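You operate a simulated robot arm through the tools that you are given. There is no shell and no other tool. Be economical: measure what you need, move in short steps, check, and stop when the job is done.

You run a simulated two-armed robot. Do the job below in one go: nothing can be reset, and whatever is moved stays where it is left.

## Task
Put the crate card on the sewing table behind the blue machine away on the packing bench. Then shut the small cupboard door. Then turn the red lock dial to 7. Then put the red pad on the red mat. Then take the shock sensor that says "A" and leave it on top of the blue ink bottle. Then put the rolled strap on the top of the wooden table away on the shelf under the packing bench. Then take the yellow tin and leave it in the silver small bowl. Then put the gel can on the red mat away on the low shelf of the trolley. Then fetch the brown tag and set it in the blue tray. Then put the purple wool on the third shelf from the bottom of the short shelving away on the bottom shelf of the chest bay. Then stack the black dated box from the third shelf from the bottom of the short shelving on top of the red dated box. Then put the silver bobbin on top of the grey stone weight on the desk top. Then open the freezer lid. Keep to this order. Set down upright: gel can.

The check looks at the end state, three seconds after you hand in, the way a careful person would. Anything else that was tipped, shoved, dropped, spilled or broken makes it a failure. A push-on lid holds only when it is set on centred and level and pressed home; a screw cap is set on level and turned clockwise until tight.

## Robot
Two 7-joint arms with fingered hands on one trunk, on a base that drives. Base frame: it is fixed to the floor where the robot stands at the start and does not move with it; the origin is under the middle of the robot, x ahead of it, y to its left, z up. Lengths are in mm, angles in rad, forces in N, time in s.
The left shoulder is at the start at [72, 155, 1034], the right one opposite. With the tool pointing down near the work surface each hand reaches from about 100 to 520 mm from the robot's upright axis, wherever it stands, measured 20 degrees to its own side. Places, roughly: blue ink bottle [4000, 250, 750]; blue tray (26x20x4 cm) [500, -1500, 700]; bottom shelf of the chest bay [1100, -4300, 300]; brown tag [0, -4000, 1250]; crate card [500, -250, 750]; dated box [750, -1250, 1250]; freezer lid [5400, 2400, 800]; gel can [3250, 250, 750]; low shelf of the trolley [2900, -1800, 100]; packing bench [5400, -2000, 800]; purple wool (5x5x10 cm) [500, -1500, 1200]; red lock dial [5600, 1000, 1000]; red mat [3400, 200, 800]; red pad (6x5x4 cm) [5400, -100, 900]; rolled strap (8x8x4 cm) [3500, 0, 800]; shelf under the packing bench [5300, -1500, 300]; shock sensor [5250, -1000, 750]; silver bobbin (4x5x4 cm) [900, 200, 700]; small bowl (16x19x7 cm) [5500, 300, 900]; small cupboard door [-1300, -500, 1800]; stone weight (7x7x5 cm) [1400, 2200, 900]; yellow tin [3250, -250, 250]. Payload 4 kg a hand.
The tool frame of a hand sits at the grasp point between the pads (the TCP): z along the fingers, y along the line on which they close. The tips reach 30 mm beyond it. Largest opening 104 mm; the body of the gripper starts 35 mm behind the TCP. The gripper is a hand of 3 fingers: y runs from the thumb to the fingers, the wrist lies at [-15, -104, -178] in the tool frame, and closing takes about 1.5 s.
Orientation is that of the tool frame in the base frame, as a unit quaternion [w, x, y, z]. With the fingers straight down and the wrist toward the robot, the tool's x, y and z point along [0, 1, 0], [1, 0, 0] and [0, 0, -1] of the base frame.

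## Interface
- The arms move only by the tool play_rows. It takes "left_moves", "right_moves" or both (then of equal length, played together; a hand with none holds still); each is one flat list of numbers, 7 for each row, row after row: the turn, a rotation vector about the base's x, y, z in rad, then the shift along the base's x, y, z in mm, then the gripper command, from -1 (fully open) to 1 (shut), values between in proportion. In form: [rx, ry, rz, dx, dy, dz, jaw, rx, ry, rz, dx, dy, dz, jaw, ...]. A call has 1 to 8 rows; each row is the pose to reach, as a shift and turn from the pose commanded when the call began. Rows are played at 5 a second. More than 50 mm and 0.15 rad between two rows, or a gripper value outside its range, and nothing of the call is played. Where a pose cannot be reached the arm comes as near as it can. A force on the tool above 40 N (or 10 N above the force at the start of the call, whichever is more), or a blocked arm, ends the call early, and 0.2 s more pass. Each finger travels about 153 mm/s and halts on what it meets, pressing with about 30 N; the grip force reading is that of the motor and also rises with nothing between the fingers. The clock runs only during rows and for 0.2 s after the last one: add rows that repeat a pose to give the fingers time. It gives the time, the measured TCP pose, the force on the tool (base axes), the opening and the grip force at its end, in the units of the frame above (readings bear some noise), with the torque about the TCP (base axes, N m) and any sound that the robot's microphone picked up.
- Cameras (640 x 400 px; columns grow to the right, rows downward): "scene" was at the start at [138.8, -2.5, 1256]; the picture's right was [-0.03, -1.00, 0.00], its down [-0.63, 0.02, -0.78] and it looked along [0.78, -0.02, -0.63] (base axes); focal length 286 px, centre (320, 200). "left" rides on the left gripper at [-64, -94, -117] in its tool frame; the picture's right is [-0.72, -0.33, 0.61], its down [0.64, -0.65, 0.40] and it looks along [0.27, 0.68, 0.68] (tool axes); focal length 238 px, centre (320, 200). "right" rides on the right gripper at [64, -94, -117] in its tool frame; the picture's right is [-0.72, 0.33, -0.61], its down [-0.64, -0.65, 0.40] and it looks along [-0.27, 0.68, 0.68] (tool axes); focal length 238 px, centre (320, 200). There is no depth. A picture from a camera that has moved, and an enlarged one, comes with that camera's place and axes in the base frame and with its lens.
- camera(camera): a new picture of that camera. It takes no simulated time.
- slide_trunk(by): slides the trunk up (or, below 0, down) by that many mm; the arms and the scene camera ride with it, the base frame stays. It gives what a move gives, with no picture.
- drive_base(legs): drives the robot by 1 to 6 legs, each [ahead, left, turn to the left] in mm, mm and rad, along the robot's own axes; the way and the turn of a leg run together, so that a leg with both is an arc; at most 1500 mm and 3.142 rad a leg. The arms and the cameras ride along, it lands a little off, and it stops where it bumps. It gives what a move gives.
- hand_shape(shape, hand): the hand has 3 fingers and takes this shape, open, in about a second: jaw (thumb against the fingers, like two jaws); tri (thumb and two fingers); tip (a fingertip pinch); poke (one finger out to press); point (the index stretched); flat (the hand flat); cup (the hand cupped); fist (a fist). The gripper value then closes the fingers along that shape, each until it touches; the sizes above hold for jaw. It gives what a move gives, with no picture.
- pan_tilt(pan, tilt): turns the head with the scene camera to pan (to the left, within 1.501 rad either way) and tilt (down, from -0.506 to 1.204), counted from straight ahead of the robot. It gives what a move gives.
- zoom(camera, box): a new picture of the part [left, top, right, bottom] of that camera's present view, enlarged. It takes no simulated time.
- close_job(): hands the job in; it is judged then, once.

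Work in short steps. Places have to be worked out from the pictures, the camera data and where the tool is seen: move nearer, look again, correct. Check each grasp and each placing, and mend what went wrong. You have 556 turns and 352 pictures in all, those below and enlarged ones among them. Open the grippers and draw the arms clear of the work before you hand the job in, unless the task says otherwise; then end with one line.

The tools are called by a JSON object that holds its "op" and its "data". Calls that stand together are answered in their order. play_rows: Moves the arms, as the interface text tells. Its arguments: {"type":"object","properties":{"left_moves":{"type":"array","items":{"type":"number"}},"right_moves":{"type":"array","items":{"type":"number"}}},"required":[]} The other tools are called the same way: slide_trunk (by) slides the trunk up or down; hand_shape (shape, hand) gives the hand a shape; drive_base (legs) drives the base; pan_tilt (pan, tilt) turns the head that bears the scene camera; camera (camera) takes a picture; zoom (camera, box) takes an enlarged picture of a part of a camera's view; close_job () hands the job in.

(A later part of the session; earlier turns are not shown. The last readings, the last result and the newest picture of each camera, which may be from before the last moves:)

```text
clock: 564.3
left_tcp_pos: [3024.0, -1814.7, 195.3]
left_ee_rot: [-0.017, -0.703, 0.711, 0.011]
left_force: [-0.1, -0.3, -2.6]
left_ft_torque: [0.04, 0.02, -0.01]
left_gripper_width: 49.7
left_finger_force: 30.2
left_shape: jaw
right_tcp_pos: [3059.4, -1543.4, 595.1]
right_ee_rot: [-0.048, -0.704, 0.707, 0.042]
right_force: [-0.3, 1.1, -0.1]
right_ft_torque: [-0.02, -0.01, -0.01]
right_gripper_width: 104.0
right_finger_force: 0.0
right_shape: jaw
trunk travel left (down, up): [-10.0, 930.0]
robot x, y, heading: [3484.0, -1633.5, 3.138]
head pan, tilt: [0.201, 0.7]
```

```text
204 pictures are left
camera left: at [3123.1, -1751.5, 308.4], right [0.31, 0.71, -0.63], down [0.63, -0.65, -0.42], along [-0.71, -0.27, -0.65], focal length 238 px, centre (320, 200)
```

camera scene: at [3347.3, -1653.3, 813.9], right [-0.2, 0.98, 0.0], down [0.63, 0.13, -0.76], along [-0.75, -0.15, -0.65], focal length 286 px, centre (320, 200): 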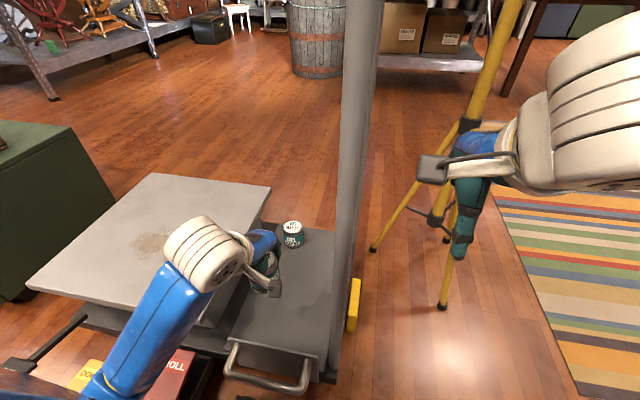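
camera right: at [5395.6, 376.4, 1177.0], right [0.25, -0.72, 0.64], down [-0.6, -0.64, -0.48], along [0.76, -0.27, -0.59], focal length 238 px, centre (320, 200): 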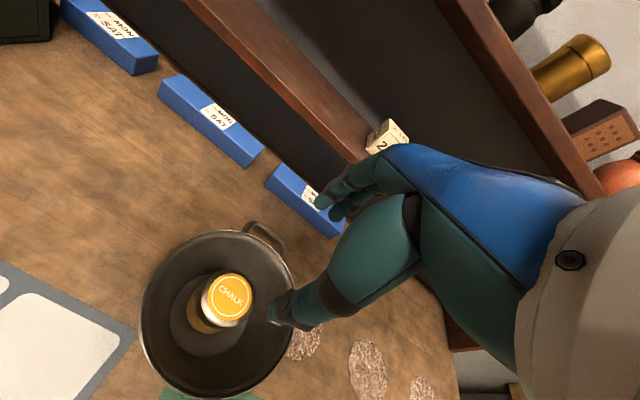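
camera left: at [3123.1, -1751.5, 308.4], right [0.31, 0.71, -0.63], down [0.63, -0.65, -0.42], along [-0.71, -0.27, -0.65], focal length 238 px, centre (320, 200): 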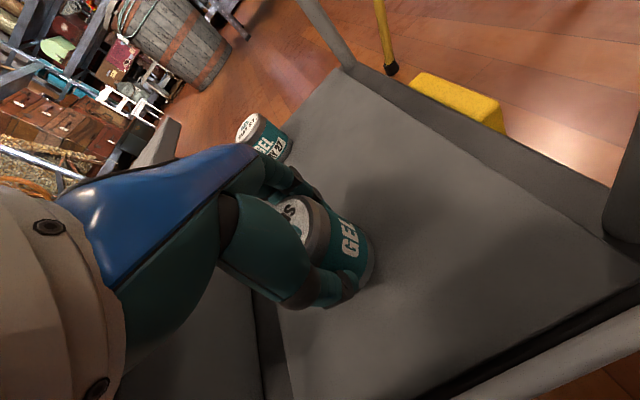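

{"op": "play_rows", "data": {"left_moves": [0, 0, 0, 0, 0, -7, 1, 0, 0, 0, 0, 0, -14, 1, 0, 0, 0, 0, 0, -20, 1, 0, 0, 0, 0, 0, -26, 1, 0, 0, 0, 0, 0, -32, 1, 0, 0, 0, 0, 0, -38, 1, 0, 0, 0, 0, 0, -43, 1, 0, 0, 0, 0, 0, -48, 1]}}

{"op": "camera", "data": {"camera": "left"}}

```text
clock: 566.1
left_tcp_pos: [3024.3, -1816.5, 146.5]
left_ee_rot: [-0.017, -0.704, 0.71, 0.01]
left_force: [0.0, 0.5, 9.3]
left_ft_torque: [0.02, 0.14, -0.02]
left_gripper_width: 31.5
left_finger_force: 30.3
left_shape: jaw
right_tcp_pos: [3061.3, -1542.4, 595.2]
right_ee_rot: [-0.049, -0.704, 0.707, 0.042]
right_force: [0.5, -0.5, 0.0]
right_ft_torque: [0.0, -0.01, 0.0]
right_gripper_width: 104.1
right_finger_force: 0.2
right_shape: jaw
trunk travel left (down, up): [-10.0, 930.0]
robot x, y, heading: [3481.4, -1635.9, 3.141]
head pan, tilt: [0.201, 0.7]
```

```text
203 pictures are left
camera left: at [3123.6, -1752.8, 259.7], right [0.31, 0.71, -0.63], down [0.63, -0.65, -0.42], along [-0.71, -0.27, -0.65], focal length 238 px, centre (320, 200)
```

left: 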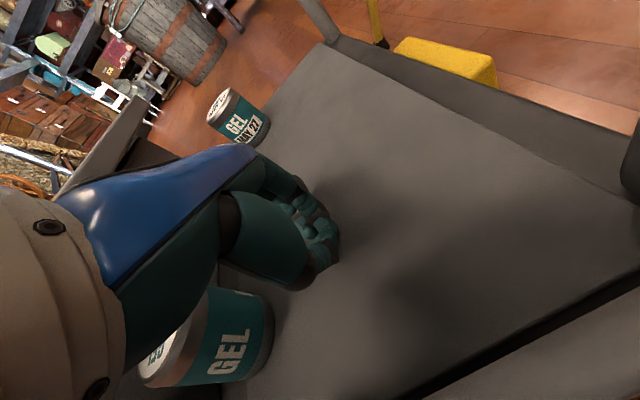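

The can slipped out of the grip on contact and stands beside the hand. Look before moving.

{"op": "zoom", "data": {"camera": "scene", "box": [180, 180, 380, 380]}}

{"op": "camera", "data": {"camera": "right"}}

```text
2.00 times, centred on (280, 280) of scene
camera zoom: at [3348.7, -1653.0, 813.8], right [-0.2, 0.98, 0.0], down [0.63, 0.13, -0.76], along [-0.75, -0.15, -0.64], focal length 572 px, centre (400, 40)
```

zoom: 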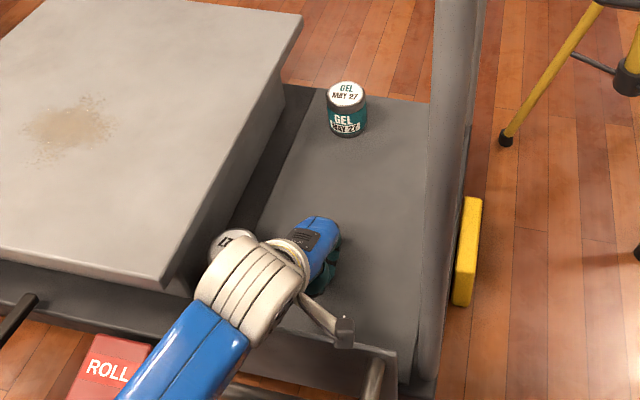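

```text
201 pictures are left
camera right: at [3169.5, -1606.9, 700.6], right [-0.24, 0.73, 0.64], down [0.6, 0.63, -0.49], along [-0.76, 0.27, -0.59], focal length 238 px, centre (320, 200)
```

right: 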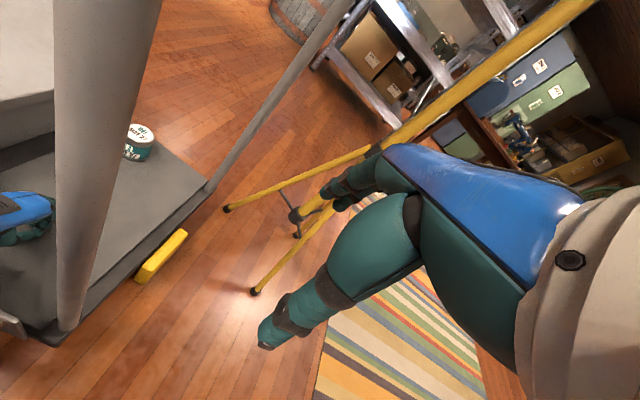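

The can top is seen just left of the hand, apparently upright near the deck's edge. Raise the hand straight up (fingers kept as is) and look.

{"op": "play_rows", "data": {"left_moves": [0, 0, 0, 0, 3, 15, 1, 0, 0, 0, 0, 6, 40, 1, 0, 0, 0, 0, 8, 80, 1, 0, 0, 0, 0, 8, 120, 1, 0, 0, 0, 0, 8, 160, 1, 0, 0, 0, 0, 8, 200, 1, 0, 0, 0, 0, 8, 200, -1]}}

{"op": "camera", "data": {"camera": "left"}}

{"op": "zoom", "data": {"camera": "scene", "box": [180, 180, 380, 380]}}

```text
clock: 567.7
left_tcp_pos: [3023.5, -1805.7, 349.7]
left_ee_rot: [-0.016, -0.703, 0.711, 0.01]
left_force: [0.7, -0.6, -0.2]
left_ft_torque: [0.02, 0.01, 0.0]
left_gripper_width: 103.1
left_finger_force: 0.2
left_shape: jaw
right_tcp_pos: [3060.8, -1542.7, 595.4]
right_ee_rot: [-0.048, -0.704, 0.707, 0.042]
right_force: [-0.3, -0.7, 0.8]
right_ft_torque: [0.01, -0.03, -0.01]
right_gripper_width: 103.9
right_finger_force: 0.0
right_shape: jaw
trunk travel left (down, up): [-10.0, 930.0]
robot x, y, heading: [3484.1, -1638.0, 3.142]
head pan, tilt: [0.201, 0.7]
```

```text
200 pictures are left
camera left: at [3122.2, -1741.9, 463.8], right [0.31, 0.71, -0.63], down [0.63, -0.65, -0.43], along [-0.71, -0.27, -0.65], focal length 238 px, centre (320, 200)
```

left: 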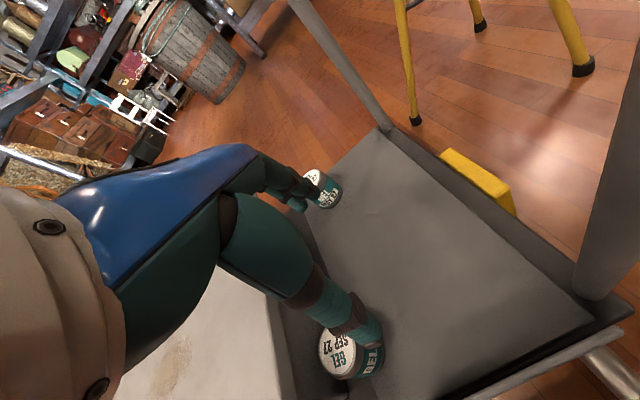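

```text
2.00 times, centred on (280, 280) of scene
camera zoom: at [3347.7, -1652.9, 814.0], right [-0.2, 0.98, 0.0], down [0.63, 0.13, -0.76], along [-0.75, -0.15, -0.65], focal length 572 px, centre (400, 40)
```

zoom: 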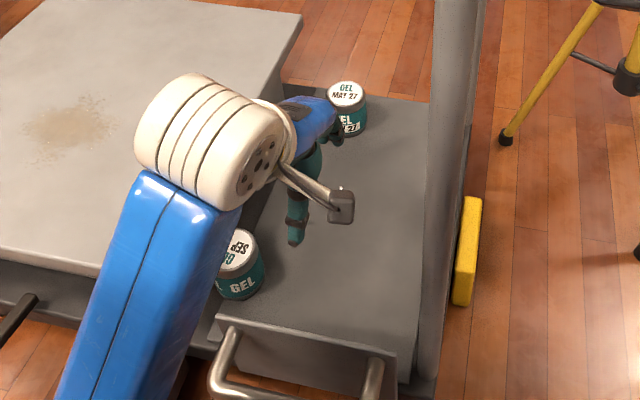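

The can stands upright but at the very edge, partly under the lift deck. I'll re-grip it with the hand tilted 0.6 rad (reaching in under the deck edge) and move it to the middle. First tilt at height.

{"op": "play_rows", "data": {"left_moves": [-0.12, 0, 0, 3, -15, 5, -1, -0.24, 0, 0, 6, -30, 10, -1, -0.36, 0, 0, 9, -45, 10, -1, -0.48, 0, 0, 12, -60, 10, -1, -0.6, 0, 0, 12, -70, 10, -1, -0.6, 0, 0, 12, -70, 10, -1]}}

{"op": "camera", "data": {"camera": "left"}}

{"op": "camera", "data": {"camera": "scene"}}

```text
clock: 569.1
left_tcp_pos: [3034.1, -1876.1, 359.1]
left_ee_rot: [-0.223, -0.667, 0.683, -0.2]
left_force: [-0.8, -0.2, -0.2]
left_ft_torque: [0.0, 0.0, -0.03]
left_gripper_width: 103.5
left_finger_force: 0.1
left_shape: jaw
right_tcp_pos: [3061.6, -1542.7, 593.9]
right_ee_rot: [-0.048, -0.704, 0.707, 0.042]
right_force: [0.1, 0.6, 0.4]
right_ft_torque: [0.02, 0.02, 0.01]
right_gripper_width: 103.9
right_finger_force: 0.1
right_shape: jaw
trunk travel left (down, up): [-10.0, 930.0]
robot x, y, heading: [3481.7, -1634.8, 3.135]
head pan, tilt: [0.201, 0.7]
```

```text
198 pictures are left
camera left: at [3133.5, -1760.7, 415.9], right [0.31, 0.23, -0.92], down [0.63, -0.78, 0.02], along [-0.71, -0.59, -0.39], focal length 238 px, centre (320, 200)
```

left: 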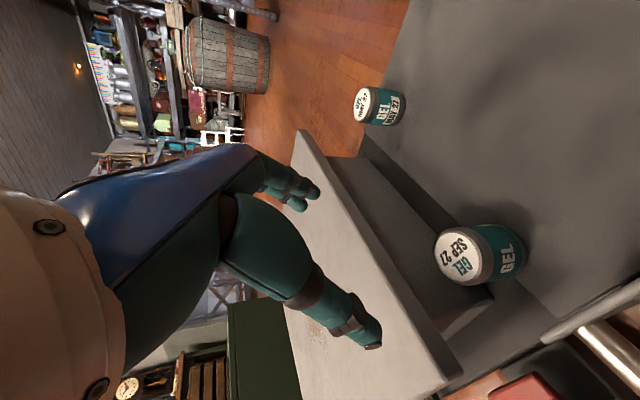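

```text
197 pictures are left
camera scene: at [3347.6, -1653.1, 814.0], right [-0.2, 0.98, 0.0], down [0.63, 0.13, -0.76], along [-0.75, -0.15, -0.65], focal length 286 px, centre (320, 200)
```

scene: 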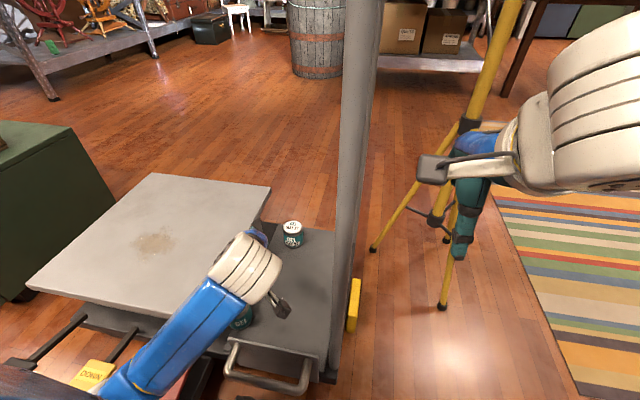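

The can is level at (3038,-1921), top ≈185. Approach along the tilted tool axis and look before closing.

{"op": "play_rows", "data": {"left_moves": [0, 0, 0, 2, 12, -40, -1, 0, 0, 0, 4, 23, -80, -1, 0, 0, 0, 4, 23, -108, -1, 0, 0, 0, 4, 5, -134, -1, 0, 0, 0, 4, -13, -160, -1, 0, 0, 0, 4, -13, -160, -1]}}

{"op": "camera", "data": {"camera": "left"}}

```text
clock: 570.5
left_tcp_pos: [3039.8, -1890.9, 199.3]
left_ee_rot: [-0.223, -0.667, 0.683, -0.198]
left_force: [-0.2, 0.3, 0.0]
left_ft_torque: [-0.02, 0.0, -0.01]
left_gripper_width: 103.9
left_finger_force: 0.0
left_shape: jaw
right_tcp_pos: [3061.0, -1543.3, 595.6]
right_ee_rot: [-0.048, -0.704, 0.707, 0.043]
right_force: [-0.4, 0.2, -0.2]
right_ft_torque: [-0.01, 0.02, -0.01]
right_gripper_width: 104.0
right_finger_force: 0.0
right_shape: jaw
trunk travel left (down, up): [-10.0, 930.0]
robot x, y, heading: [3481.1, -1635.2, 3.144]
head pan, tilt: [0.201, 0.7]
```

```text
196 pictures are left
camera left: at [3138.0, -1774.7, 258.0], right [0.31, 0.23, -0.92], down [0.63, -0.78, 0.02], along [-0.71, -0.59, -0.39], focal length 238 px, centre (320, 200)
```

left: 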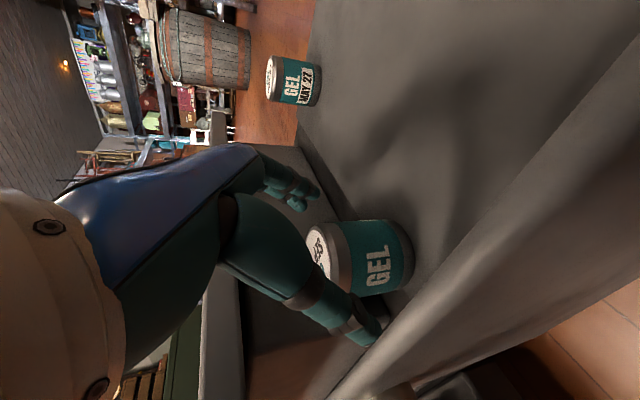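

Narrow the opening a bit (thumb is close to the front rail) and advance to the can.

{"op": "play_rows", "data": {"left_moves": [0, 0, 0, -4, 0, 0, -0.7, 0, 0, 0, -4, -8, -12, -0.7, 0, 0, 0, -4, -16, -24, -0.7, 0, 0, 0, -4, -24, -35, -0.7, 0, 0, 0, -4, -31, -45, -0.7, 0, 0, 0, -4, -31, -45, -0.7]}}

{"op": "camera", "data": {"camera": "left"}}

```text
clock: 571.9
left_tcp_pos: [3035.2, -1921.6, 155.2]
left_ee_rot: [-0.223, -0.668, 0.682, -0.198]
left_force: [-0.6, 0.1, -0.1]
left_ft_torque: [0.02, 0.01, 0.01]
left_gripper_width: 88.5
left_finger_force: 0.0
left_shape: jaw
right_tcp_pos: [3060.3, -1543.5, 595.6]
right_ee_rot: [-0.048, -0.704, 0.707, 0.042]
right_force: [-0.6, -0.4, -0.8]
right_ft_torque: [-0.01, -0.02, 0.01]
right_gripper_width: 103.8
right_finger_force: 0.1
right_shape: jaw
trunk travel left (down, up): [-10.0, 930.0]
robot x, y, heading: [3487.8, -1632.5, 3.137]
head pan, tilt: [0.201, 0.7]
```

```text
195 pictures are left
camera left: at [3134.7, -1805.8, 212.6], right [0.31, 0.23, -0.92], down [0.63, -0.78, 0.02], along [-0.71, -0.59, -0.39], focal length 238 px, centre (320, 200)
```

left: 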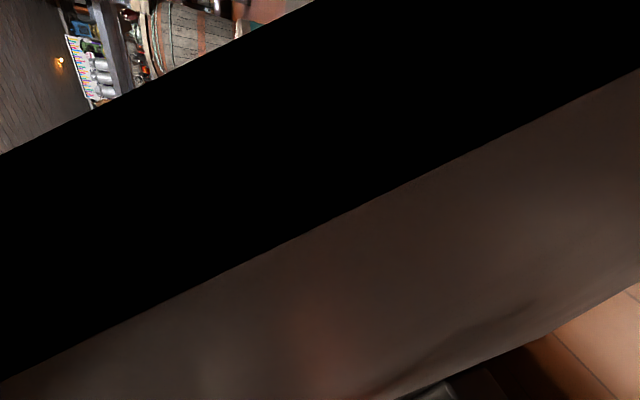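

The camera is blocked by the front rail but no contact force. Close gently and lift slightly.

{"op": "play_rows", "data": {"left_moves": [0, 0, 0, 0, 0, 0, 1, 0, 0, 0, 0, 0, 0, 1, 0, 0, 0, 0, 0, 0, 1, 0, 0, 0, 0, 0, 0, 1, 0, 0, 0, 0, 0, 0, 1]}}

{"op": "zoom", "data": {"camera": "scene", "box": [180, 180, 380, 380]}}

```text
clock: 573.1
left_tcp_pos: [3035.6, -1921.6, 155.1]
left_ee_rot: [-0.223, -0.666, 0.683, -0.199]
left_force: [-1.5, -0.9, 3.0]
left_ft_torque: [-0.07, 0.01, 0.01]
left_gripper_width: 32.6
left_finger_force: 30.2
left_shape: jaw
right_tcp_pos: [3060.3, -1542.7, 595.6]
right_ee_rot: [-0.047, -0.705, 0.707, 0.042]
right_force: [-0.6, 1.0, -0.1]
right_ft_torque: [-0.01, -0.02, 0.02]
right_gripper_width: 104.0
right_finger_force: 0.1
right_shape: jaw
trunk travel left (down, up): [-10.0, 930.0]
robot x, y, heading: [3481.3, -1637.8, 3.138]
head pan, tilt: [0.201, 0.7]
```

```text
2.00 times, centred on (280, 280) of scene
camera zoom: at [3348.2, -1653.5, 814.0], right [-0.2, 0.98, 0.0], down [0.63, 0.13, -0.76], along [-0.75, -0.15, -0.64], focal length 572 px, centre (400, 40)
```

zoom: 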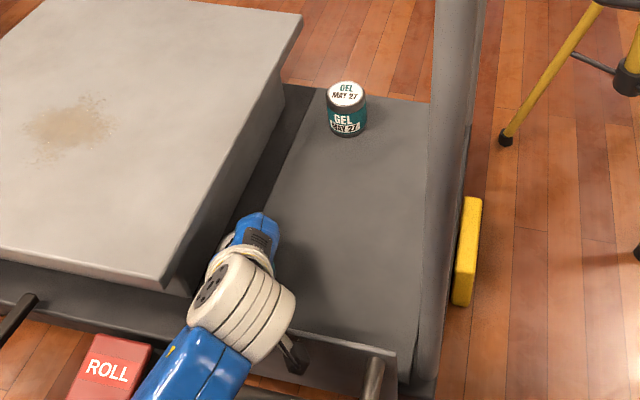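

Width 32 mm is too small – it isn't held across its diameter. Open, back off along the tool axis, and look.

{"op": "play_rows", "data": {"left_moves": [0, 0, 0, 0, 0, 0, -0.3, 0, 0, 0, 0, 0, 0, -0.7, 0, 0, 0, 0, 10, 15, -0.7, 0, 0, 0, 0, 24, 35, -0.7, 0, 0, 0, 0, 38, 55, -0.7, 0, 0, 0, 0, 52, 75, -0.7, 0, 0, 0, 0, 66, 96, -0.7, 0, 0, 0, 0, 66, 120, -0.7]}}

{"op": "camera", "data": {"camera": "left"}}

{"op": "zoom", "data": {"camera": "scene", "box": [180, 180, 380, 380]}}

```text
clock: 574.5
left_tcp_pos: [3036.4, -1929.0, 230.7]
left_ee_rot: [-0.275, -0.645, 0.666, -0.254]
left_force: [0.3, -0.3, -0.2]
left_ft_torque: [-0.04, -0.01, 0.0]
left_gripper_width: 88.3
left_finger_force: 0.0
left_shape: jaw
right_tcp_pos: [3061.3, -1540.9, 599.7]
right_ee_rot: [-0.049, -0.704, 0.707, 0.043]
right_force: [-0.7, -0.2, -0.5]
right_ft_torque: [-0.03, 0.0, 0.02]
right_gripper_width: 104.1
right_finger_force: 0.0
right_shape: jaw
trunk travel left (down, up): [-10.0, 930.0]
robot x, y, heading: [3483.3, -1632.9, 3.141]
head pan, tilt: [0.201, 0.7]
stopped in row 6 (left hand): the arm was blocked; the commanded pose is now the measured one
```

```text
193 pictures are left
camera left: at [3136.5, -1806.6, 268.3], right [0.31, 0.08, -0.95], down [0.62, -0.77, 0.14], along [-0.71, -0.64, -0.29], focal length 238 px, centre (320, 200)
```

left: 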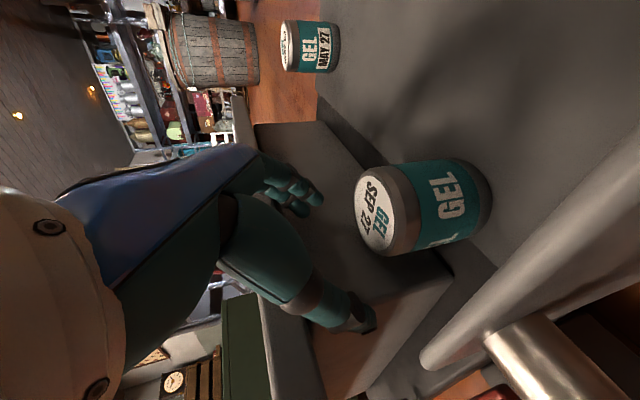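

```text
2.00 times, centred on (280, 280) of scene
camera zoom: at [3348.0, -1650.9, 816.6], right [-0.2, 0.98, 0.0], down [0.63, 0.13, -0.76], along [-0.75, -0.15, -0.64], focal length 572 px, centre (400, 40)
```

zoom: 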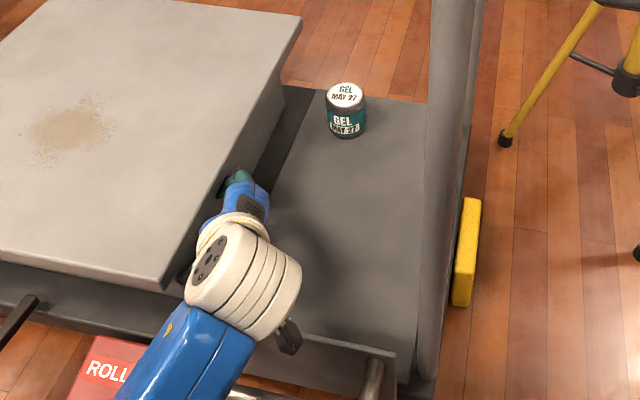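

The can stands upright on the low shelf, right beside the lift body – a good resting place. I'll leave it and carefully extract the hand: first sideways (+y), then up.

{"op": "play_rows", "data": {"left_moves": [0, 0, 0, 0, 15, 3, -0.7, 0, 0, 0, 0, 35, 6, -0.7, 0, 0, 0, 0, 55, 10, -0.7, 0, 0, 0, 0, 70, 25, -0.7, 0, 0, 0, 0, 75, 50, -0.7]}}

{"op": "camera", "data": {"camera": "left"}}

{"op": "zoom", "data": {"camera": "scene", "box": [180, 180, 380, 380]}}

```text
clock: 575.3
left_tcp_pos: [3038.6, -1936.4, 240.6]
left_ee_rot: [-0.327, -0.615, 0.648, -0.31]
left_force: [2.0, 13.6, -18.5]
left_ft_torque: [0.03, -0.83, -0.49]
left_gripper_width: 88.7
left_finger_force: 0.1
left_shape: jaw
right_tcp_pos: [3061.1, -1541.7, 595.3]
right_ee_rot: [-0.049, -0.702, 0.709, 0.043]
right_force: [0.5, -0.1, 0.6]
right_ft_torque: [0.0, -0.02, 0.01]
right_gripper_width: 103.8
right_finger_force: 0.1
right_shape: jaw
trunk travel left (down, up): [-10.0, 930.0]
robot x, y, heading: [3481.0, -1637.1, 3.14]
head pan, tilt: [0.201, 0.7]
stopped in row 4 (left hand): the arm was blocked; the commanded pose is now the measured one
```

```text
191 pictures are left
camera left: at [3138.7, -1809.7, 260.2], right [0.32, -0.08, -0.94], down [0.61, -0.74, 0.28], along [-0.72, -0.67, -0.19], focal length 238 px, centre (320, 200)
```

left: 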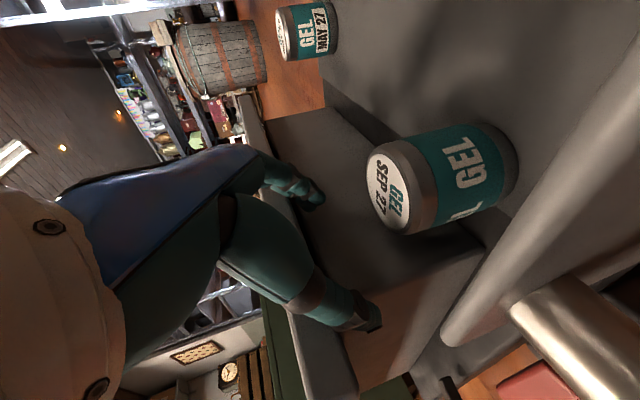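

```text
2.00 times, centred on (280, 280) of scene
camera zoom: at [3347.7, -1651.0, 812.6], right [-0.2, 0.98, 0.0], down [0.63, 0.13, -0.76], along [-0.75, -0.15, -0.65], focal length 572 px, centre (400, 40)
```

zoom: 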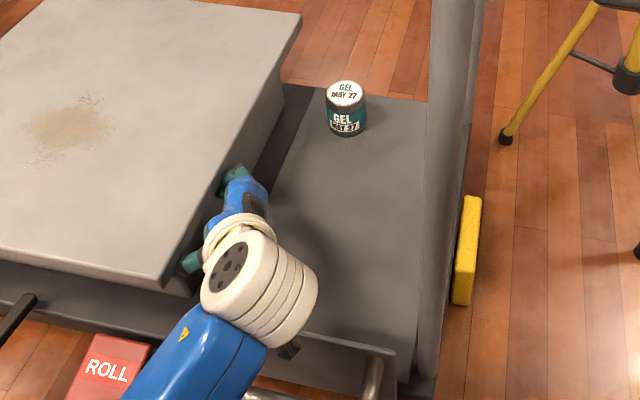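

The fingertips are caught at the deck's edge (deck z≈225–257). Rotate the tilt back a little, dropping slightly, so the tips swing clear.

{"op": "play_rows", "data": {"left_moves": [0.08, 0, 0, 0, 5, -4, -0.7, 0.16, 0, 0, 0, 12, -8, -0.7, 0.24, 0, 0, 0, 20, -10, -0.7, 0.32, 0, 0, 0, 28, -10, -0.7]}}

{"op": "camera", "data": {"camera": "left"}}

```text
clock: 576.5
left_tcp_pos: [3040.6, -1943.4, 231.3]
left_ee_rot: [-0.248, -0.647, 0.679, -0.241]
left_force: [-5.0, 4.8, -16.4]
left_ft_torque: [-0.06, -0.93, -0.28]
left_gripper_width: 89.6
left_finger_force: 0.0
left_shape: jaw
right_tcp_pos: [3060.3, -1542.9, 596.0]
right_ee_rot: [-0.048, -0.704, 0.707, 0.043]
right_force: [-0.6, -0.4, -0.9]
right_ft_torque: [-0.01, 0.02, -0.03]
right_gripper_width: 104.2
right_finger_force: 0.0
right_shape: jaw
trunk travel left (down, up): [-10.0, 930.0]
robot x, y, heading: [3483.1, -1636.7, 3.141]
head pan, tilt: [0.201, 0.7]
stopped in row 4 (left hand): the arm was blocked; the commanded pose is now the measured one
```

```text
189 pictures are left
camera left: at [3139.9, -1823.2, 279.8], right [0.34, 0.13, -0.93], down [0.62, -0.78, 0.11], along [-0.71, -0.61, -0.35], focal length 238 px, centre (320, 200)
```

left: 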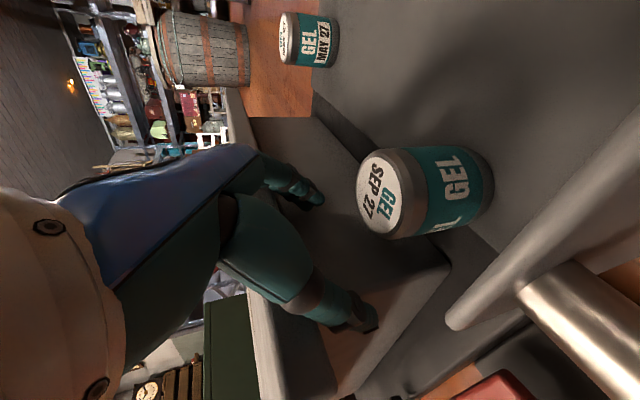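

The hand refuses to move +y by arm alone. Try a small base strafe to the robot's right (+y).

{"op": "drive_base", "data": {"legs": [[0, -25, 0]]}}

{"op": "camera", "data": {"camera": "left"}}

{"op": "pan_tilt", "data": {"pan": 0.5, "tilt": 0.95}}

{"op": "camera", "data": {"camera": "scene"}}

```text
clock: 577.3
left_tcp_pos: [3040.1, -1922.1, 234.8]
left_ee_rot: [-0.251, -0.65, 0.678, -0.236]
left_force: [-0.6, 0.0, 0.5]
left_ft_torque: [0.0, -0.02, -0.02]
left_gripper_width: 88.4
left_finger_force: 0.0
left_shape: jaw
right_tcp_pos: [3063.4, -1522.6, 597.9]
right_ee_rot: [-0.048, -0.705, 0.707, 0.045]
right_force: [-0.6, -0.9, -0.5]
right_ft_torque: [0.03, 0.0, -0.04]
right_gripper_width: 103.9
right_finger_force: 0.1
right_shape: jaw
trunk travel left (down, up): [-10.0, 930.0]
robot x, y, heading: [3483.1, -1612.3, -3.145]
head pan, tilt: [0.201, 0.7]
```

```text
188 pictures are left
camera left: at [3140.2, -1801.8, 283.0], right [0.33, 0.14, -0.94], down [0.62, -0.78, 0.1], along [-0.71, -0.61, -0.34], focal length 238 px, centre (320, 200)
```

left: 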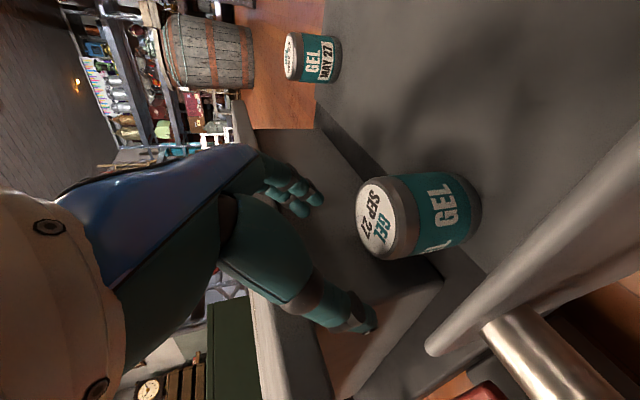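

```text
clock: 578.1
left_tcp_pos: [3040.5, -1922.0, 235.0]
left_ee_rot: [-0.253, -0.65, 0.677, -0.237]
left_force: [0.6, 0.1, -0.1]
left_ft_torque: [0.0, 0.01, 0.03]
left_gripper_width: 88.5
left_finger_force: 0.0
left_shape: jaw
right_tcp_pos: [3061.6, -1519.9, 597.1]
right_ee_rot: [-0.048, -0.704, 0.707, 0.043]
right_force: [-0.2, -1.1, -0.3]
right_ft_torque: [0.0, 0.02, -0.04]
right_gripper_width: 104.0
right_finger_force: 0.1
right_shape: jaw
trunk travel left (down, up): [-10.0, 930.0]
robot x, y, heading: [3483.3, -1614.1, -3.148]
head pan, tilt: [0.499, 0.949]
```

```text
187 pictures are left
camera scene: at [3367.3, -1647.7, 794.3], right [-0.48, 0.88, 0.0], down [0.71, 0.39, -0.58], along [-0.51, -0.28, -0.81], focal length 286 px, centre (320, 200)
```

scene: 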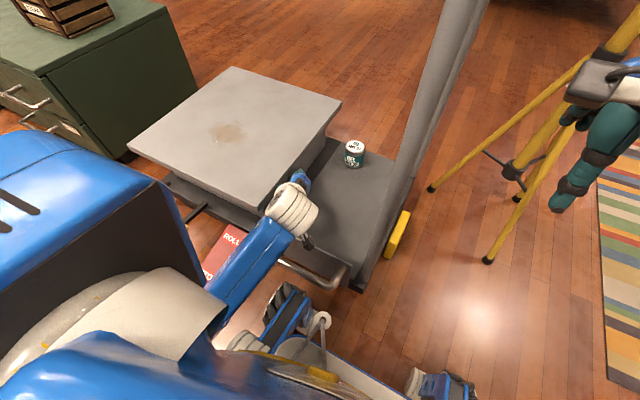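

Free now. Strafe another 40 mm, then lift with the trunk.

{"op": "drive_base", "data": {"legs": [[0, -40, 0]]}}

{"op": "slide_trunk", "data": {"by": 150}}

{"op": "camera", "data": {"camera": "left"}}

{"op": "zoom", "data": {"camera": "scene", "box": [220, 100, 440, 300]}}

```text
clock: 579.0
left_tcp_pos: [3040.4, -1880.7, 234.5]
left_ee_rot: [-0.251, -0.65, 0.678, -0.236]
left_force: [0.1, -0.5, -0.6]
left_ft_torque: [0.01, -0.04, 0.02]
left_gripper_width: 88.2
left_finger_force: 0.1
left_shape: jaw
right_tcp_pos: [3062.9, -1481.3, 596.4]
right_ee_rot: [-0.048, -0.705, 0.706, 0.045]
right_force: [1.0, 0.0, 0.2]
right_ft_torque: [-0.01, 0.01, -0.01]
right_gripper_width: 104.0
right_finger_force: 0.0
right_shape: jaw
trunk travel left (down, up): [-10.0, 930.0]
robot x, y, heading: [3485.7, -1570.5, -3.144]
head pan, tilt: [0.499, 0.949]
```

```text
clock: 580.8
left_tcp_pos: [3040.7, -1880.0, 384.4]
left_ee_rot: [-0.252, -0.649, 0.677, -0.238]
left_force: [-0.2, 0.3, 0.6]
left_ft_torque: [0.0, -0.04, 0.01]
left_gripper_width: 88.4
left_finger_force: 0.1
left_shape: jaw
right_tcp_pos: [3061.5, -1479.3, 746.6]
right_ee_rot: [-0.049, -0.705, 0.706, 0.043]
right_force: [-0.8, 0.5, -0.1]
right_ft_torque: [0.04, 0.0, 0.0]
right_gripper_width: 104.0
right_finger_force: 0.0
right_shape: jaw
trunk travel left (down, up): [-160.0, 780.0]
robot x, y, heading: [3483.9, -1572.4, -3.144]
head pan, tilt: [0.499, 0.949]
```

```text
186 pictures are left
camera left: at [3140.3, -1760.7, 432.5], right [0.33, 0.13, -0.94], down [0.62, -0.78, 0.11], along [-0.71, -0.61, -0.34], focal length 238 px, centre (320, 200)
```

left: 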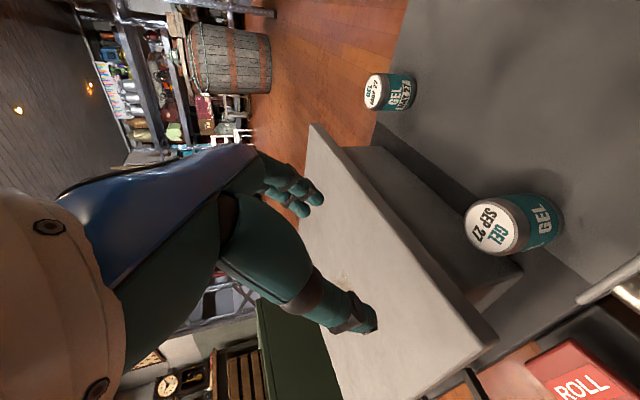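

```text
2.00 times, centred on (330, 200) of scene
camera zoom: at [3367.0, -1607.7, 944.2], right [-0.48, 0.88, 0.0], down [0.71, 0.39, -0.58], along [-0.51, -0.28, -0.81], focal length 572 px, centre (300, 200)
```

zoom: 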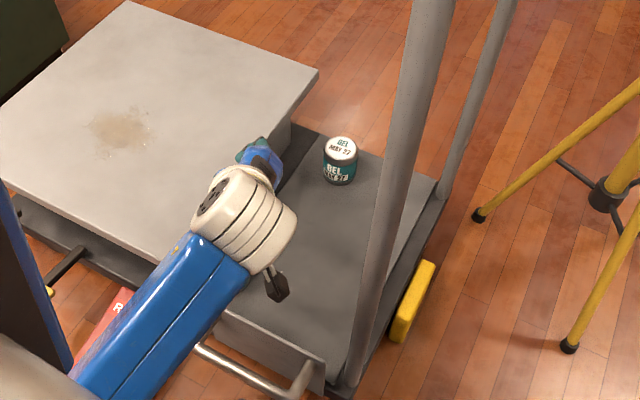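

The can is upright and on the low shelf. Withdraw: raise more, back away, and restore the hand's orientation.

{"op": "slide_trunk", "data": {"by": 350}}

{"op": "drive_base", "data": {"legs": [[-350, 0, 0]]}}

{"op": "play_rows", "data": {"left_moves": [0.14, 0, 0, 0, 5, 0, -1, 0.28, 0, 0, 0, 10, 0, -1, 0.42, 0, 0, 0, 15, 0, -1, 0.56, 0, 0, 0, 20, 20, -1, 0.69, 0, 0, 0, 20, 40, -1, 0.69, 0, 0, 0, 20, 40, -1]}}

{"op": "zoom", "data": {"camera": "scene", "box": [220, 20, 440, 220]}}

```text
clock: 584.2
left_tcp_pos: [3040.2, -1881.5, 736.9]
left_ee_rot: [-0.251, -0.649, 0.677, -0.238]
left_force: [-0.7, 0.6, -0.5]
left_ft_torque: [-0.01, -0.02, 0.0]
left_gripper_width: 88.5
left_finger_force: 0.1
left_shape: jaw
right_tcp_pos: [3061.0, -1478.9, 1097.4]
right_ee_rot: [-0.049, -0.704, 0.707, 0.043]
right_force: [0.0, 0.5, 0.0]
right_ft_torque: [-0.02, 0.01, -0.01]
right_gripper_width: 103.9
right_finger_force: 0.1
right_shape: jaw
trunk travel left (down, up): [-510.0, 430.0]
robot x, y, heading: [3483.7, -1572.8, -3.14]
head pan, tilt: [0.499, 0.949]
```

```text
clock: 586.5
left_tcp_pos: [3391.3, -1880.7, 735.4]
left_ee_rot: [-0.252, -0.65, 0.677, -0.238]
left_force: [1.4, -0.2, -0.6]
left_ft_torque: [-0.01, -0.04, 0.01]
left_gripper_width: 88.3
left_finger_force: 0.1
left_shape: jaw
right_tcp_pos: [3413.0, -1479.9, 1096.3]
right_ee_rot: [-0.05, -0.705, 0.707, 0.043]
right_force: [-0.2, -0.3, -0.3]
right_ft_torque: [0.0, 0.03, 0.0]
right_gripper_width: 104.2
right_finger_force: 0.1
right_shape: jaw
trunk travel left (down, up): [-510.0, 430.0]
robot x, y, heading: [3832.7, -1572.2, -3.142]
head pan, tilt: [0.499, 0.949]
```

```text
clock: 587.9
left_tcp_pos: [3393.2, -1862.1, 776.9]
left_ee_rot: [-0.018, -0.696, 0.718, 0.005]
left_force: [-0.5, -0.3, 0.1]
left_ft_torque: [-0.01, 0.01, -0.03]
left_gripper_width: 103.7
left_finger_force: 0.1
left_shape: jaw
right_tcp_pos: [3413.6, -1478.1, 1096.8]
right_ee_rot: [-0.049, -0.704, 0.707, 0.043]
right_force: [0.3, -1.1, 0.6]
right_ft_torque: [0.01, 0.05, -0.03]
right_gripper_width: 103.7
right_finger_force: 0.1
right_shape: jaw
trunk travel left (down, up): [-510.0, 430.0]
robot x, y, heading: [3835.1, -1577.2, -3.142]
head pan, tilt: [0.499, 0.949]
```

```text
2.00 times, centred on (330, 120) of scene
camera zoom: at [3717.7, -1607.9, 1294.2], right [-0.48, 0.88, 0.0], down [0.71, 0.39, -0.58], along [-0.51, -0.28, -0.81], focal length 572 px, centre (300, 360)
```

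zoom: 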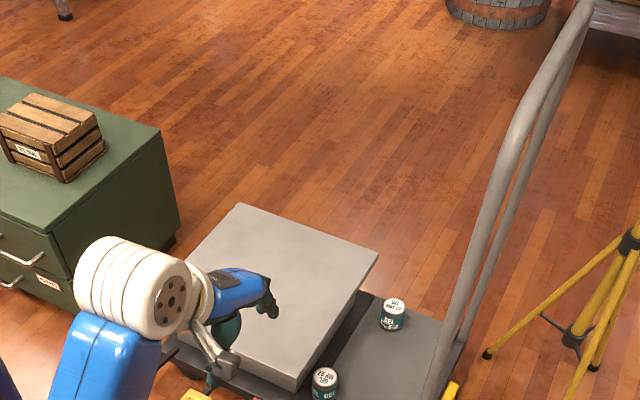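

{"op": "pan_tilt", "data": {"pan": 0.3, "tilt": 0.95}}

{"op": "zoom", "data": {"camera": "scene", "box": [260, 80, 400, 200]}}

```text
clock: 588.6
left_tcp_pos: [3394.4, -1861.9, 778.0]
left_ee_rot: [-0.018, -0.697, 0.717, 0.005]
left_force: [-0.3, -0.5, 0.1]
left_ft_torque: [0.02, 0.03, 0.0]
left_gripper_width: 103.6
left_finger_force: 0.1
left_shape: jaw
right_tcp_pos: [3414.2, -1480.1, 1096.9]
right_ee_rot: [-0.05, -0.704, 0.707, 0.044]
right_force: [0.1, 0.4, 0.4]
right_ft_torque: [0.0, -0.03, 0.02]
right_gripper_width: 104.1
right_finger_force: 0.0
right_shape: jaw
trunk travel left (down, up): [-510.0, 430.0]
robot x, y, heading: [3833.7, -1575.8, -3.142]
head pan, tilt: [0.3, 0.949]
```

```text
3.33 times, centred on (330, 140) of scene
camera zoom: at [3712.0, -1594.6, 1294.2], right [-0.3, 0.95, 0.0], down [0.78, 0.24, -0.58], along [-0.55, -0.17, -0.81], focal length 954 px, centre (287, 400)
```

zoom: 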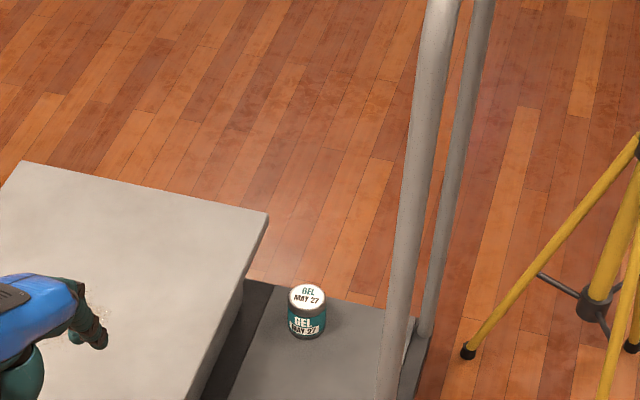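

{"op": "zoom", "data": {"camera": "scene", "box": [240, 150, 380, 260]}}

```text
3.64 times, centred on (310, 205) of scene
camera zoom: at [3712.0, -1594.6, 1294.2], right [-0.3, 0.95, 0.0], down [0.78, 0.24, -0.58], along [-0.55, -0.17, -0.81], focal length 1040 px, centre (356, 182)
```

zoom: 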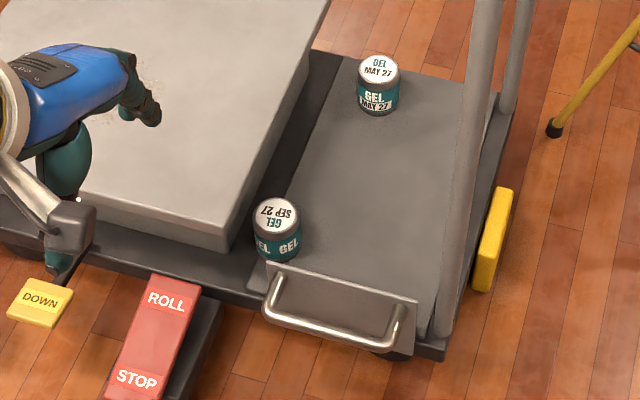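

The can straddles the tray's edge, so I'd like it further inboard. I'll re-grip with a milder tilt (0.3 rad), approaching along the tool axis, and shift it using the base. First set tilt and lateral position at height.

{"op": "drive_base", "data": {"legs": [[0, 44, 0]]}}

{"op": "play_rows", "data": {"left_moves": [-0.1, 0, 0, 0, 12, 0, -1, -0.2, 0, 0, 0, 24, 0, -1, -0.3, 0, 0, 0, 36, 0, -1, -0.3, 0, 0, 0, 36, 0, -1]}}

{"op": "drive_base", "data": {"legs": [[350, 0, 0]]}}

{"op": "slide_trunk", "data": {"by": -350}}

{"op": "camera", "data": {"camera": "left"}}

```text
clock: 589.5
left_tcp_pos: [3394.6, -1887.8, 784.3]
left_ee_rot: [-0.024, -0.695, 0.718, -0.001]
left_force: [-0.5, 0.7, 0.2]
left_ft_torque: [-0.06, -0.04, 0.03]
left_gripper_width: 104.0
left_finger_force: 0.1
left_shape: jaw
right_tcp_pos: [3413.6, -1500.2, 1095.5]
right_ee_rot: [-0.057, -0.703, 0.708, 0.035]
right_force: [0.5, 0.0, -0.4]
right_ft_torque: [-0.09, -0.03, 0.03]
right_gripper_width: 104.0
right_finger_force: 0.1
right_shape: jaw
trunk travel left (down, up): [-510.0, 430.0]
robot x, y, heading: [3833.3, -1612.6, -3.143]
head pan, tilt: [0.3, 0.949]
```

```text
clock: 590.5
left_tcp_pos: [3395.9, -1863.6, 778.8]
left_ee_rot: [-0.124, -0.686, 0.71, -0.102]
left_force: [0.1, 0.8, 0.5]
left_ft_torque: [-0.02, 0.0, -0.02]
left_gripper_width: 103.9
left_finger_force: 0.2
left_shape: jaw
right_tcp_pos: [3414.7, -1517.3, 1095.6]
right_ee_rot: [-0.051, -0.704, 0.708, 0.041]
right_force: [-0.2, 0.2, -1.1]
right_ft_torque: [-0.01, -0.01, -0.04]
right_gripper_width: 104.1
right_finger_force: 0.1
right_shape: jaw
trunk travel left (down, up): [-510.0, 430.0]
robot x, y, heading: [3832.7, -1612.6, -3.142]
head pan, tilt: [0.3, 0.949]
```

```text
clock: 592.7
left_tcp_pos: [3052.1, -1858.2, 779.9]
left_ee_rot: [-0.124, -0.683, 0.712, -0.103]
left_force: [-0.2, 0.1, -0.4]
left_ft_torque: [0.04, 0.0, -0.04]
left_gripper_width: 103.9
left_finger_force: 0.1
left_shape: jaw
right_tcp_pos: [3074.0, -1511.9, 1097.0]
right_ee_rot: [-0.052, -0.701, 0.71, 0.042]
right_force: [0.2, 0.4, -0.2]
right_ft_torque: [0.01, -0.02, -0.05]
right_gripper_width: 103.9
right_finger_force: 0.0
right_shape: jaw
trunk travel left (down, up): [-510.0, 430.0]
robot x, y, heading: [3489.4, -1611.1, 3.131]
head pan, tilt: [0.3, 0.949]
```

```text
clock: 596.1
left_tcp_pos: [3051.0, -1858.1, 429.5]
left_ee_rot: [-0.124, -0.683, 0.713, -0.102]
left_force: [1.0, 0.2, 0.1]
left_ft_torque: [0.01, -0.02, 0.03]
left_gripper_width: 103.8
left_finger_force: 0.0
left_shape: jaw
right_tcp_pos: [3073.5, -1512.6, 747.0]
right_ee_rot: [-0.051, -0.701, 0.71, 0.042]
right_force: [0.5, -0.3, -0.1]
right_ft_torque: [0.0, 0.0, 0.02]
right_gripper_width: 104.1
right_finger_force: 0.0
right_shape: jaw
trunk travel left (down, up): [-160.0, 780.0]
robot x, y, heading: [3493.0, -1614.7, 3.136]
head pan, tilt: [0.3, 0.949]
```

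```text
181 pictures are left
camera left: at [3151.6, -1766.2, 518.1], right [0.33, 0.47, -0.82], down [0.61, -0.77, -0.2], along [-0.72, -0.44, -0.54], focal length 238 px, centre (320, 200)
```

left: 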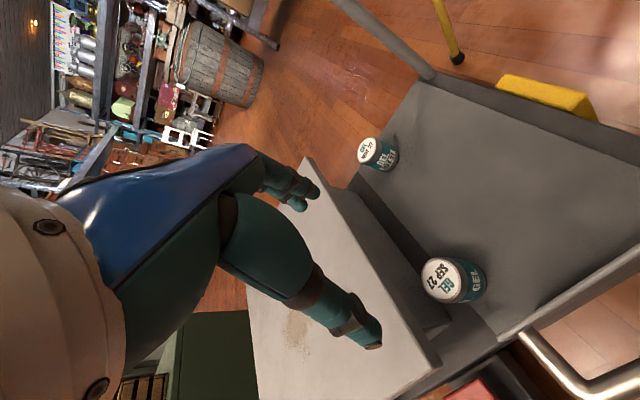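

Can at (3035,-1917). Lower to z≈290, then advance along the axis.

{"op": "slide_trunk", "data": {"by": -140}}

{"op": "play_rows", "data": {"left_moves": [0, 0, 0, -10, -10, -30, -0.8, 0, 0, 0, -16, -22, -65, -0.8, 0, 0, 0, -16, -36, -100, -0.8, 0, 0, 0, -16, -48, -125, -0.8, 0, 0, 0, -16, -58, -140, -0.8, 0, 0, 0, -16, -58, -140, -0.8]}}

{"op": "camera", "data": {"camera": "left"}}

{"op": "zoom", "data": {"camera": "scene", "box": [220, 100, 420, 280]}}

```text
clock: 597.8
left_tcp_pos: [3051.0, -1859.2, 289.1]
left_ee_rot: [-0.124, -0.683, 0.713, -0.102]
left_force: [-0.3, 0.4, -0.2]
left_ft_torque: [0.02, 0.01, 0.01]
left_gripper_width: 103.9
left_finger_force: 0.0
left_shape: jaw
right_tcp_pos: [3074.5, -1511.6, 607.1]
right_ee_rot: [-0.052, -0.701, 0.71, 0.041]
right_force: [0.8, 0.3, 0.9]
right_ft_torque: [0.0, 0.01, 0.03]
right_gripper_width: 103.9
right_finger_force: 0.0
right_shape: jaw
trunk travel left (down, up): [-20.0, 920.0]
robot x, y, heading: [3494.4, -1610.4, 3.139]
head pan, tilt: [0.3, 0.949]
```

```text
clock: 599.2
left_tcp_pos: [3035.9, -1918.9, 149.9]
left_ee_rot: [-0.123, -0.683, 0.712, -0.102]
left_force: [1.0, 1.0, 1.7]
left_ft_torque: [0.03, -0.03, 0.02]
left_gripper_width: 93.8
left_finger_force: 0.0
left_shape: jaw
right_tcp_pos: [3074.0, -1512.3, 606.9]
right_ee_rot: [-0.053, -0.701, 0.71, 0.042]
right_force: [-0.1, -0.8, 0.2]
right_ft_torque: [-0.03, 0.01, 0.02]
right_gripper_width: 104.1
right_finger_force: 0.1
right_shape: jaw
trunk travel left (down, up): [-20.0, 920.0]
robot x, y, heading: [3490.2, -1610.7, 3.134]
head pan, tilt: [0.3, 0.949]
```

```text
180 pictures are left
camera left: at [3137.2, -1825.9, 238.5], right [0.33, 0.47, -0.82], down [0.61, -0.77, -0.2], along [-0.72, -0.43, -0.54], focal length 238 px, centre (320, 200)
```

left: 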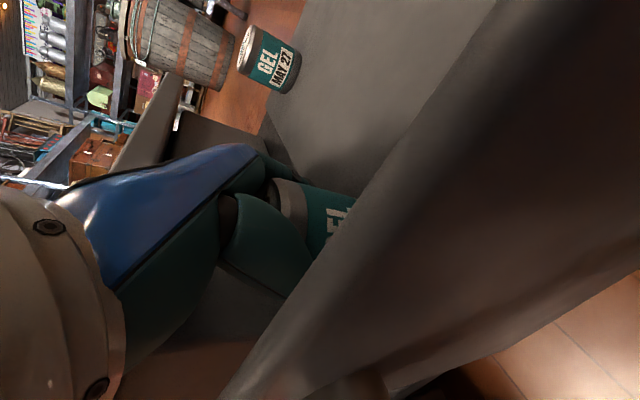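

```text
2.22 times, centred on (320, 190) of scene
camera zoom: at [3370.8, -1632.8, 804.3], right [-0.29, 0.96, 0.0], down [0.78, 0.23, -0.58], along [-0.56, -0.17, -0.81], focal length 636 px, centre (320, 222)
```

zoom: 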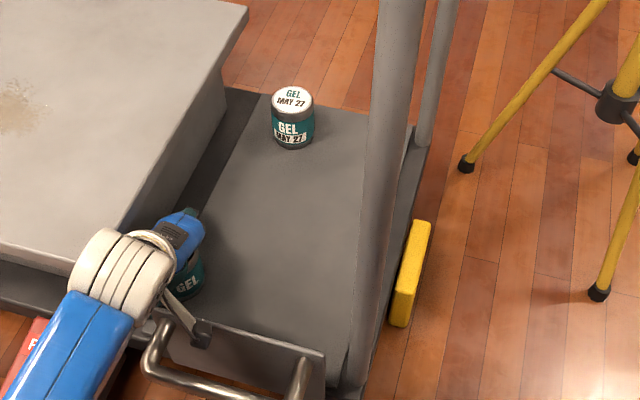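

The can seems ~10 mm right and deeper of the TCP. Adjust and close, watching the width.

{"op": "play_rows", "data": {"left_moves": [0, 0, 0, -8, 9, 0, -0.8, 0, 0, 0, -8, 9, 0, -0.8, 0, 0, 0, -8, 9, 0, 0, 0, 0, 0, -8, 9, 0, 1, 0, 0, 0, -8, 9, 0, 1, 0, 0, 0, -8, 9, 0, 1]}}

{"op": "zoom", "data": {"camera": "scene", "box": [220, 100, 420, 280]}}

```text
clock: 600.6
left_tcp_pos: [3027.1, -1909.4, 150.9]
left_ee_rot: [-0.126, -0.682, 0.713, -0.101]
left_force: [-0.8, -1.0, 13.4]
left_ft_torque: [-0.12, 0.06, -0.02]
left_gripper_width: 41.2
left_finger_force: 29.8
left_shape: jaw
right_tcp_pos: [3074.8, -1511.7, 607.6]
right_ee_rot: [-0.053, -0.701, 0.71, 0.042]
right_force: [-0.1, 0.1, -1.2]
right_ft_torque: [0.01, -0.01, 0.04]
right_gripper_width: 104.0
right_finger_force: 0.1
right_shape: jaw
trunk travel left (down, up): [-20.0, 920.0]
robot x, y, heading: [3488.4, -1613.2, 3.13]
head pan, tilt: [0.3, 0.949]
```

```text
2.22 times, centred on (320, 190) of scene
camera zoom: at [3371.8, -1632.1, 804.6], right [-0.29, 0.96, 0.0], down [0.78, 0.23, -0.58], along [-0.56, -0.17, -0.81], focal length 636 px, centre (320, 222)
```

zoom: 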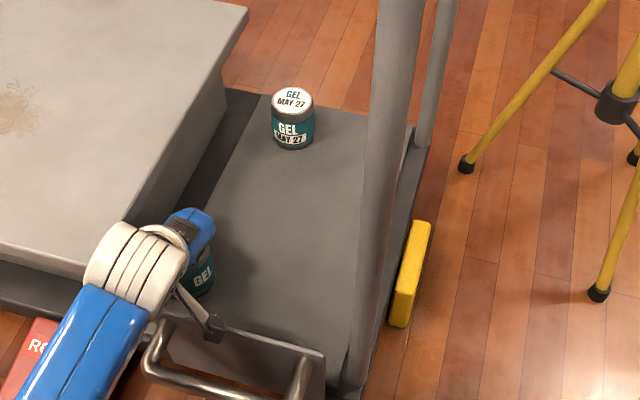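

Closing nudged the can inboard (+y). I'll use the closed fingers to slide it further in by a small base strafe.

{"op": "play_rows", "data": {"left_moves": [0, 0, 0, 0, 0, 4, 1, 0, 0, 0, 0, 0, 4, 1]}}

{"op": "drive_base", "data": {"legs": [[0, -35, 0]]}}

{"op": "zoom", "data": {"camera": "scene", "box": [220, 100, 420, 280]}}

{"op": "camera", "data": {"camera": "left"}}

```text
clock: 601.2
left_tcp_pos: [3028.6, -1908.0, 152.6]
left_ee_rot: [-0.122, -0.683, 0.713, -0.102]
left_force: [-0.3, -0.4, -0.3]
left_ft_torque: [-0.01, 0.0, -0.01]
left_gripper_width: 41.1
left_finger_force: 29.2
left_shape: jaw
right_tcp_pos: [3073.3, -1512.0, 606.8]
right_ee_rot: [-0.051, -0.701, 0.71, 0.041]
right_force: [-0.1, 0.9, -0.1]
right_ft_torque: [0.01, -0.01, 0.01]
right_gripper_width: 104.0
right_finger_force: 0.1
right_shape: jaw
trunk travel left (down, up): [-20.0, 920.0]
robot x, y, heading: [3493.7, -1610.1, 3.137]
head pan, tilt: [0.3, 0.949]
```

```text
clock: 602.1
left_tcp_pos: [3028.4, -1877.5, 152.0]
left_ee_rot: [-0.122, -0.682, 0.714, -0.101]
left_force: [0.0, -0.3, -1.3]
left_ft_torque: [0.0, 0.03, -0.02]
left_gripper_width: 40.3
left_finger_force: 30.0
left_shape: jaw
right_tcp_pos: [3073.4, -1480.5, 607.4]
right_ee_rot: [-0.05, -0.701, 0.71, 0.044]
right_force: [-0.1, 0.5, 0.7]
right_ft_torque: [0.01, 0.01, -0.03]
right_gripper_width: 104.0
right_finger_force: 0.0
right_shape: jaw
trunk travel left (down, up): [-20.0, 920.0]
robot x, y, heading: [3492.8, -1577.9, 3.142]
head pan, tilt: [0.3, 0.949]
```

```text
2.22 times, centred on (320, 190) of scene
camera zoom: at [3371.1, -1604.0, 804.2], right [-0.29, 0.96, 0.0], down [0.78, 0.24, -0.58], along [-0.56, -0.16, -0.81], focal length 636 px, centre (320, 222)
```

zoom: 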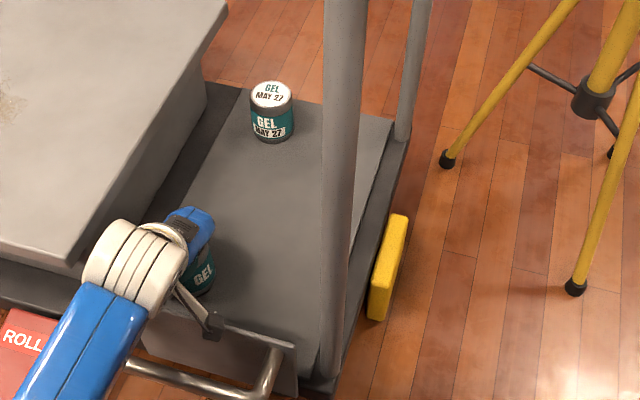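

```text
176 pictures are left
camera left: at [3128.5, -1785.0, 241.2], right [0.33, 0.48, -0.81], down [0.61, -0.76, -0.2], along [-0.72, -0.43, -0.54], focal length 238 px, centre (320, 200)
```

left: 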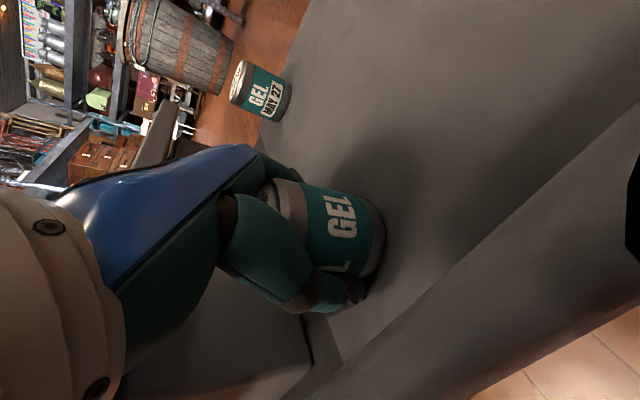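

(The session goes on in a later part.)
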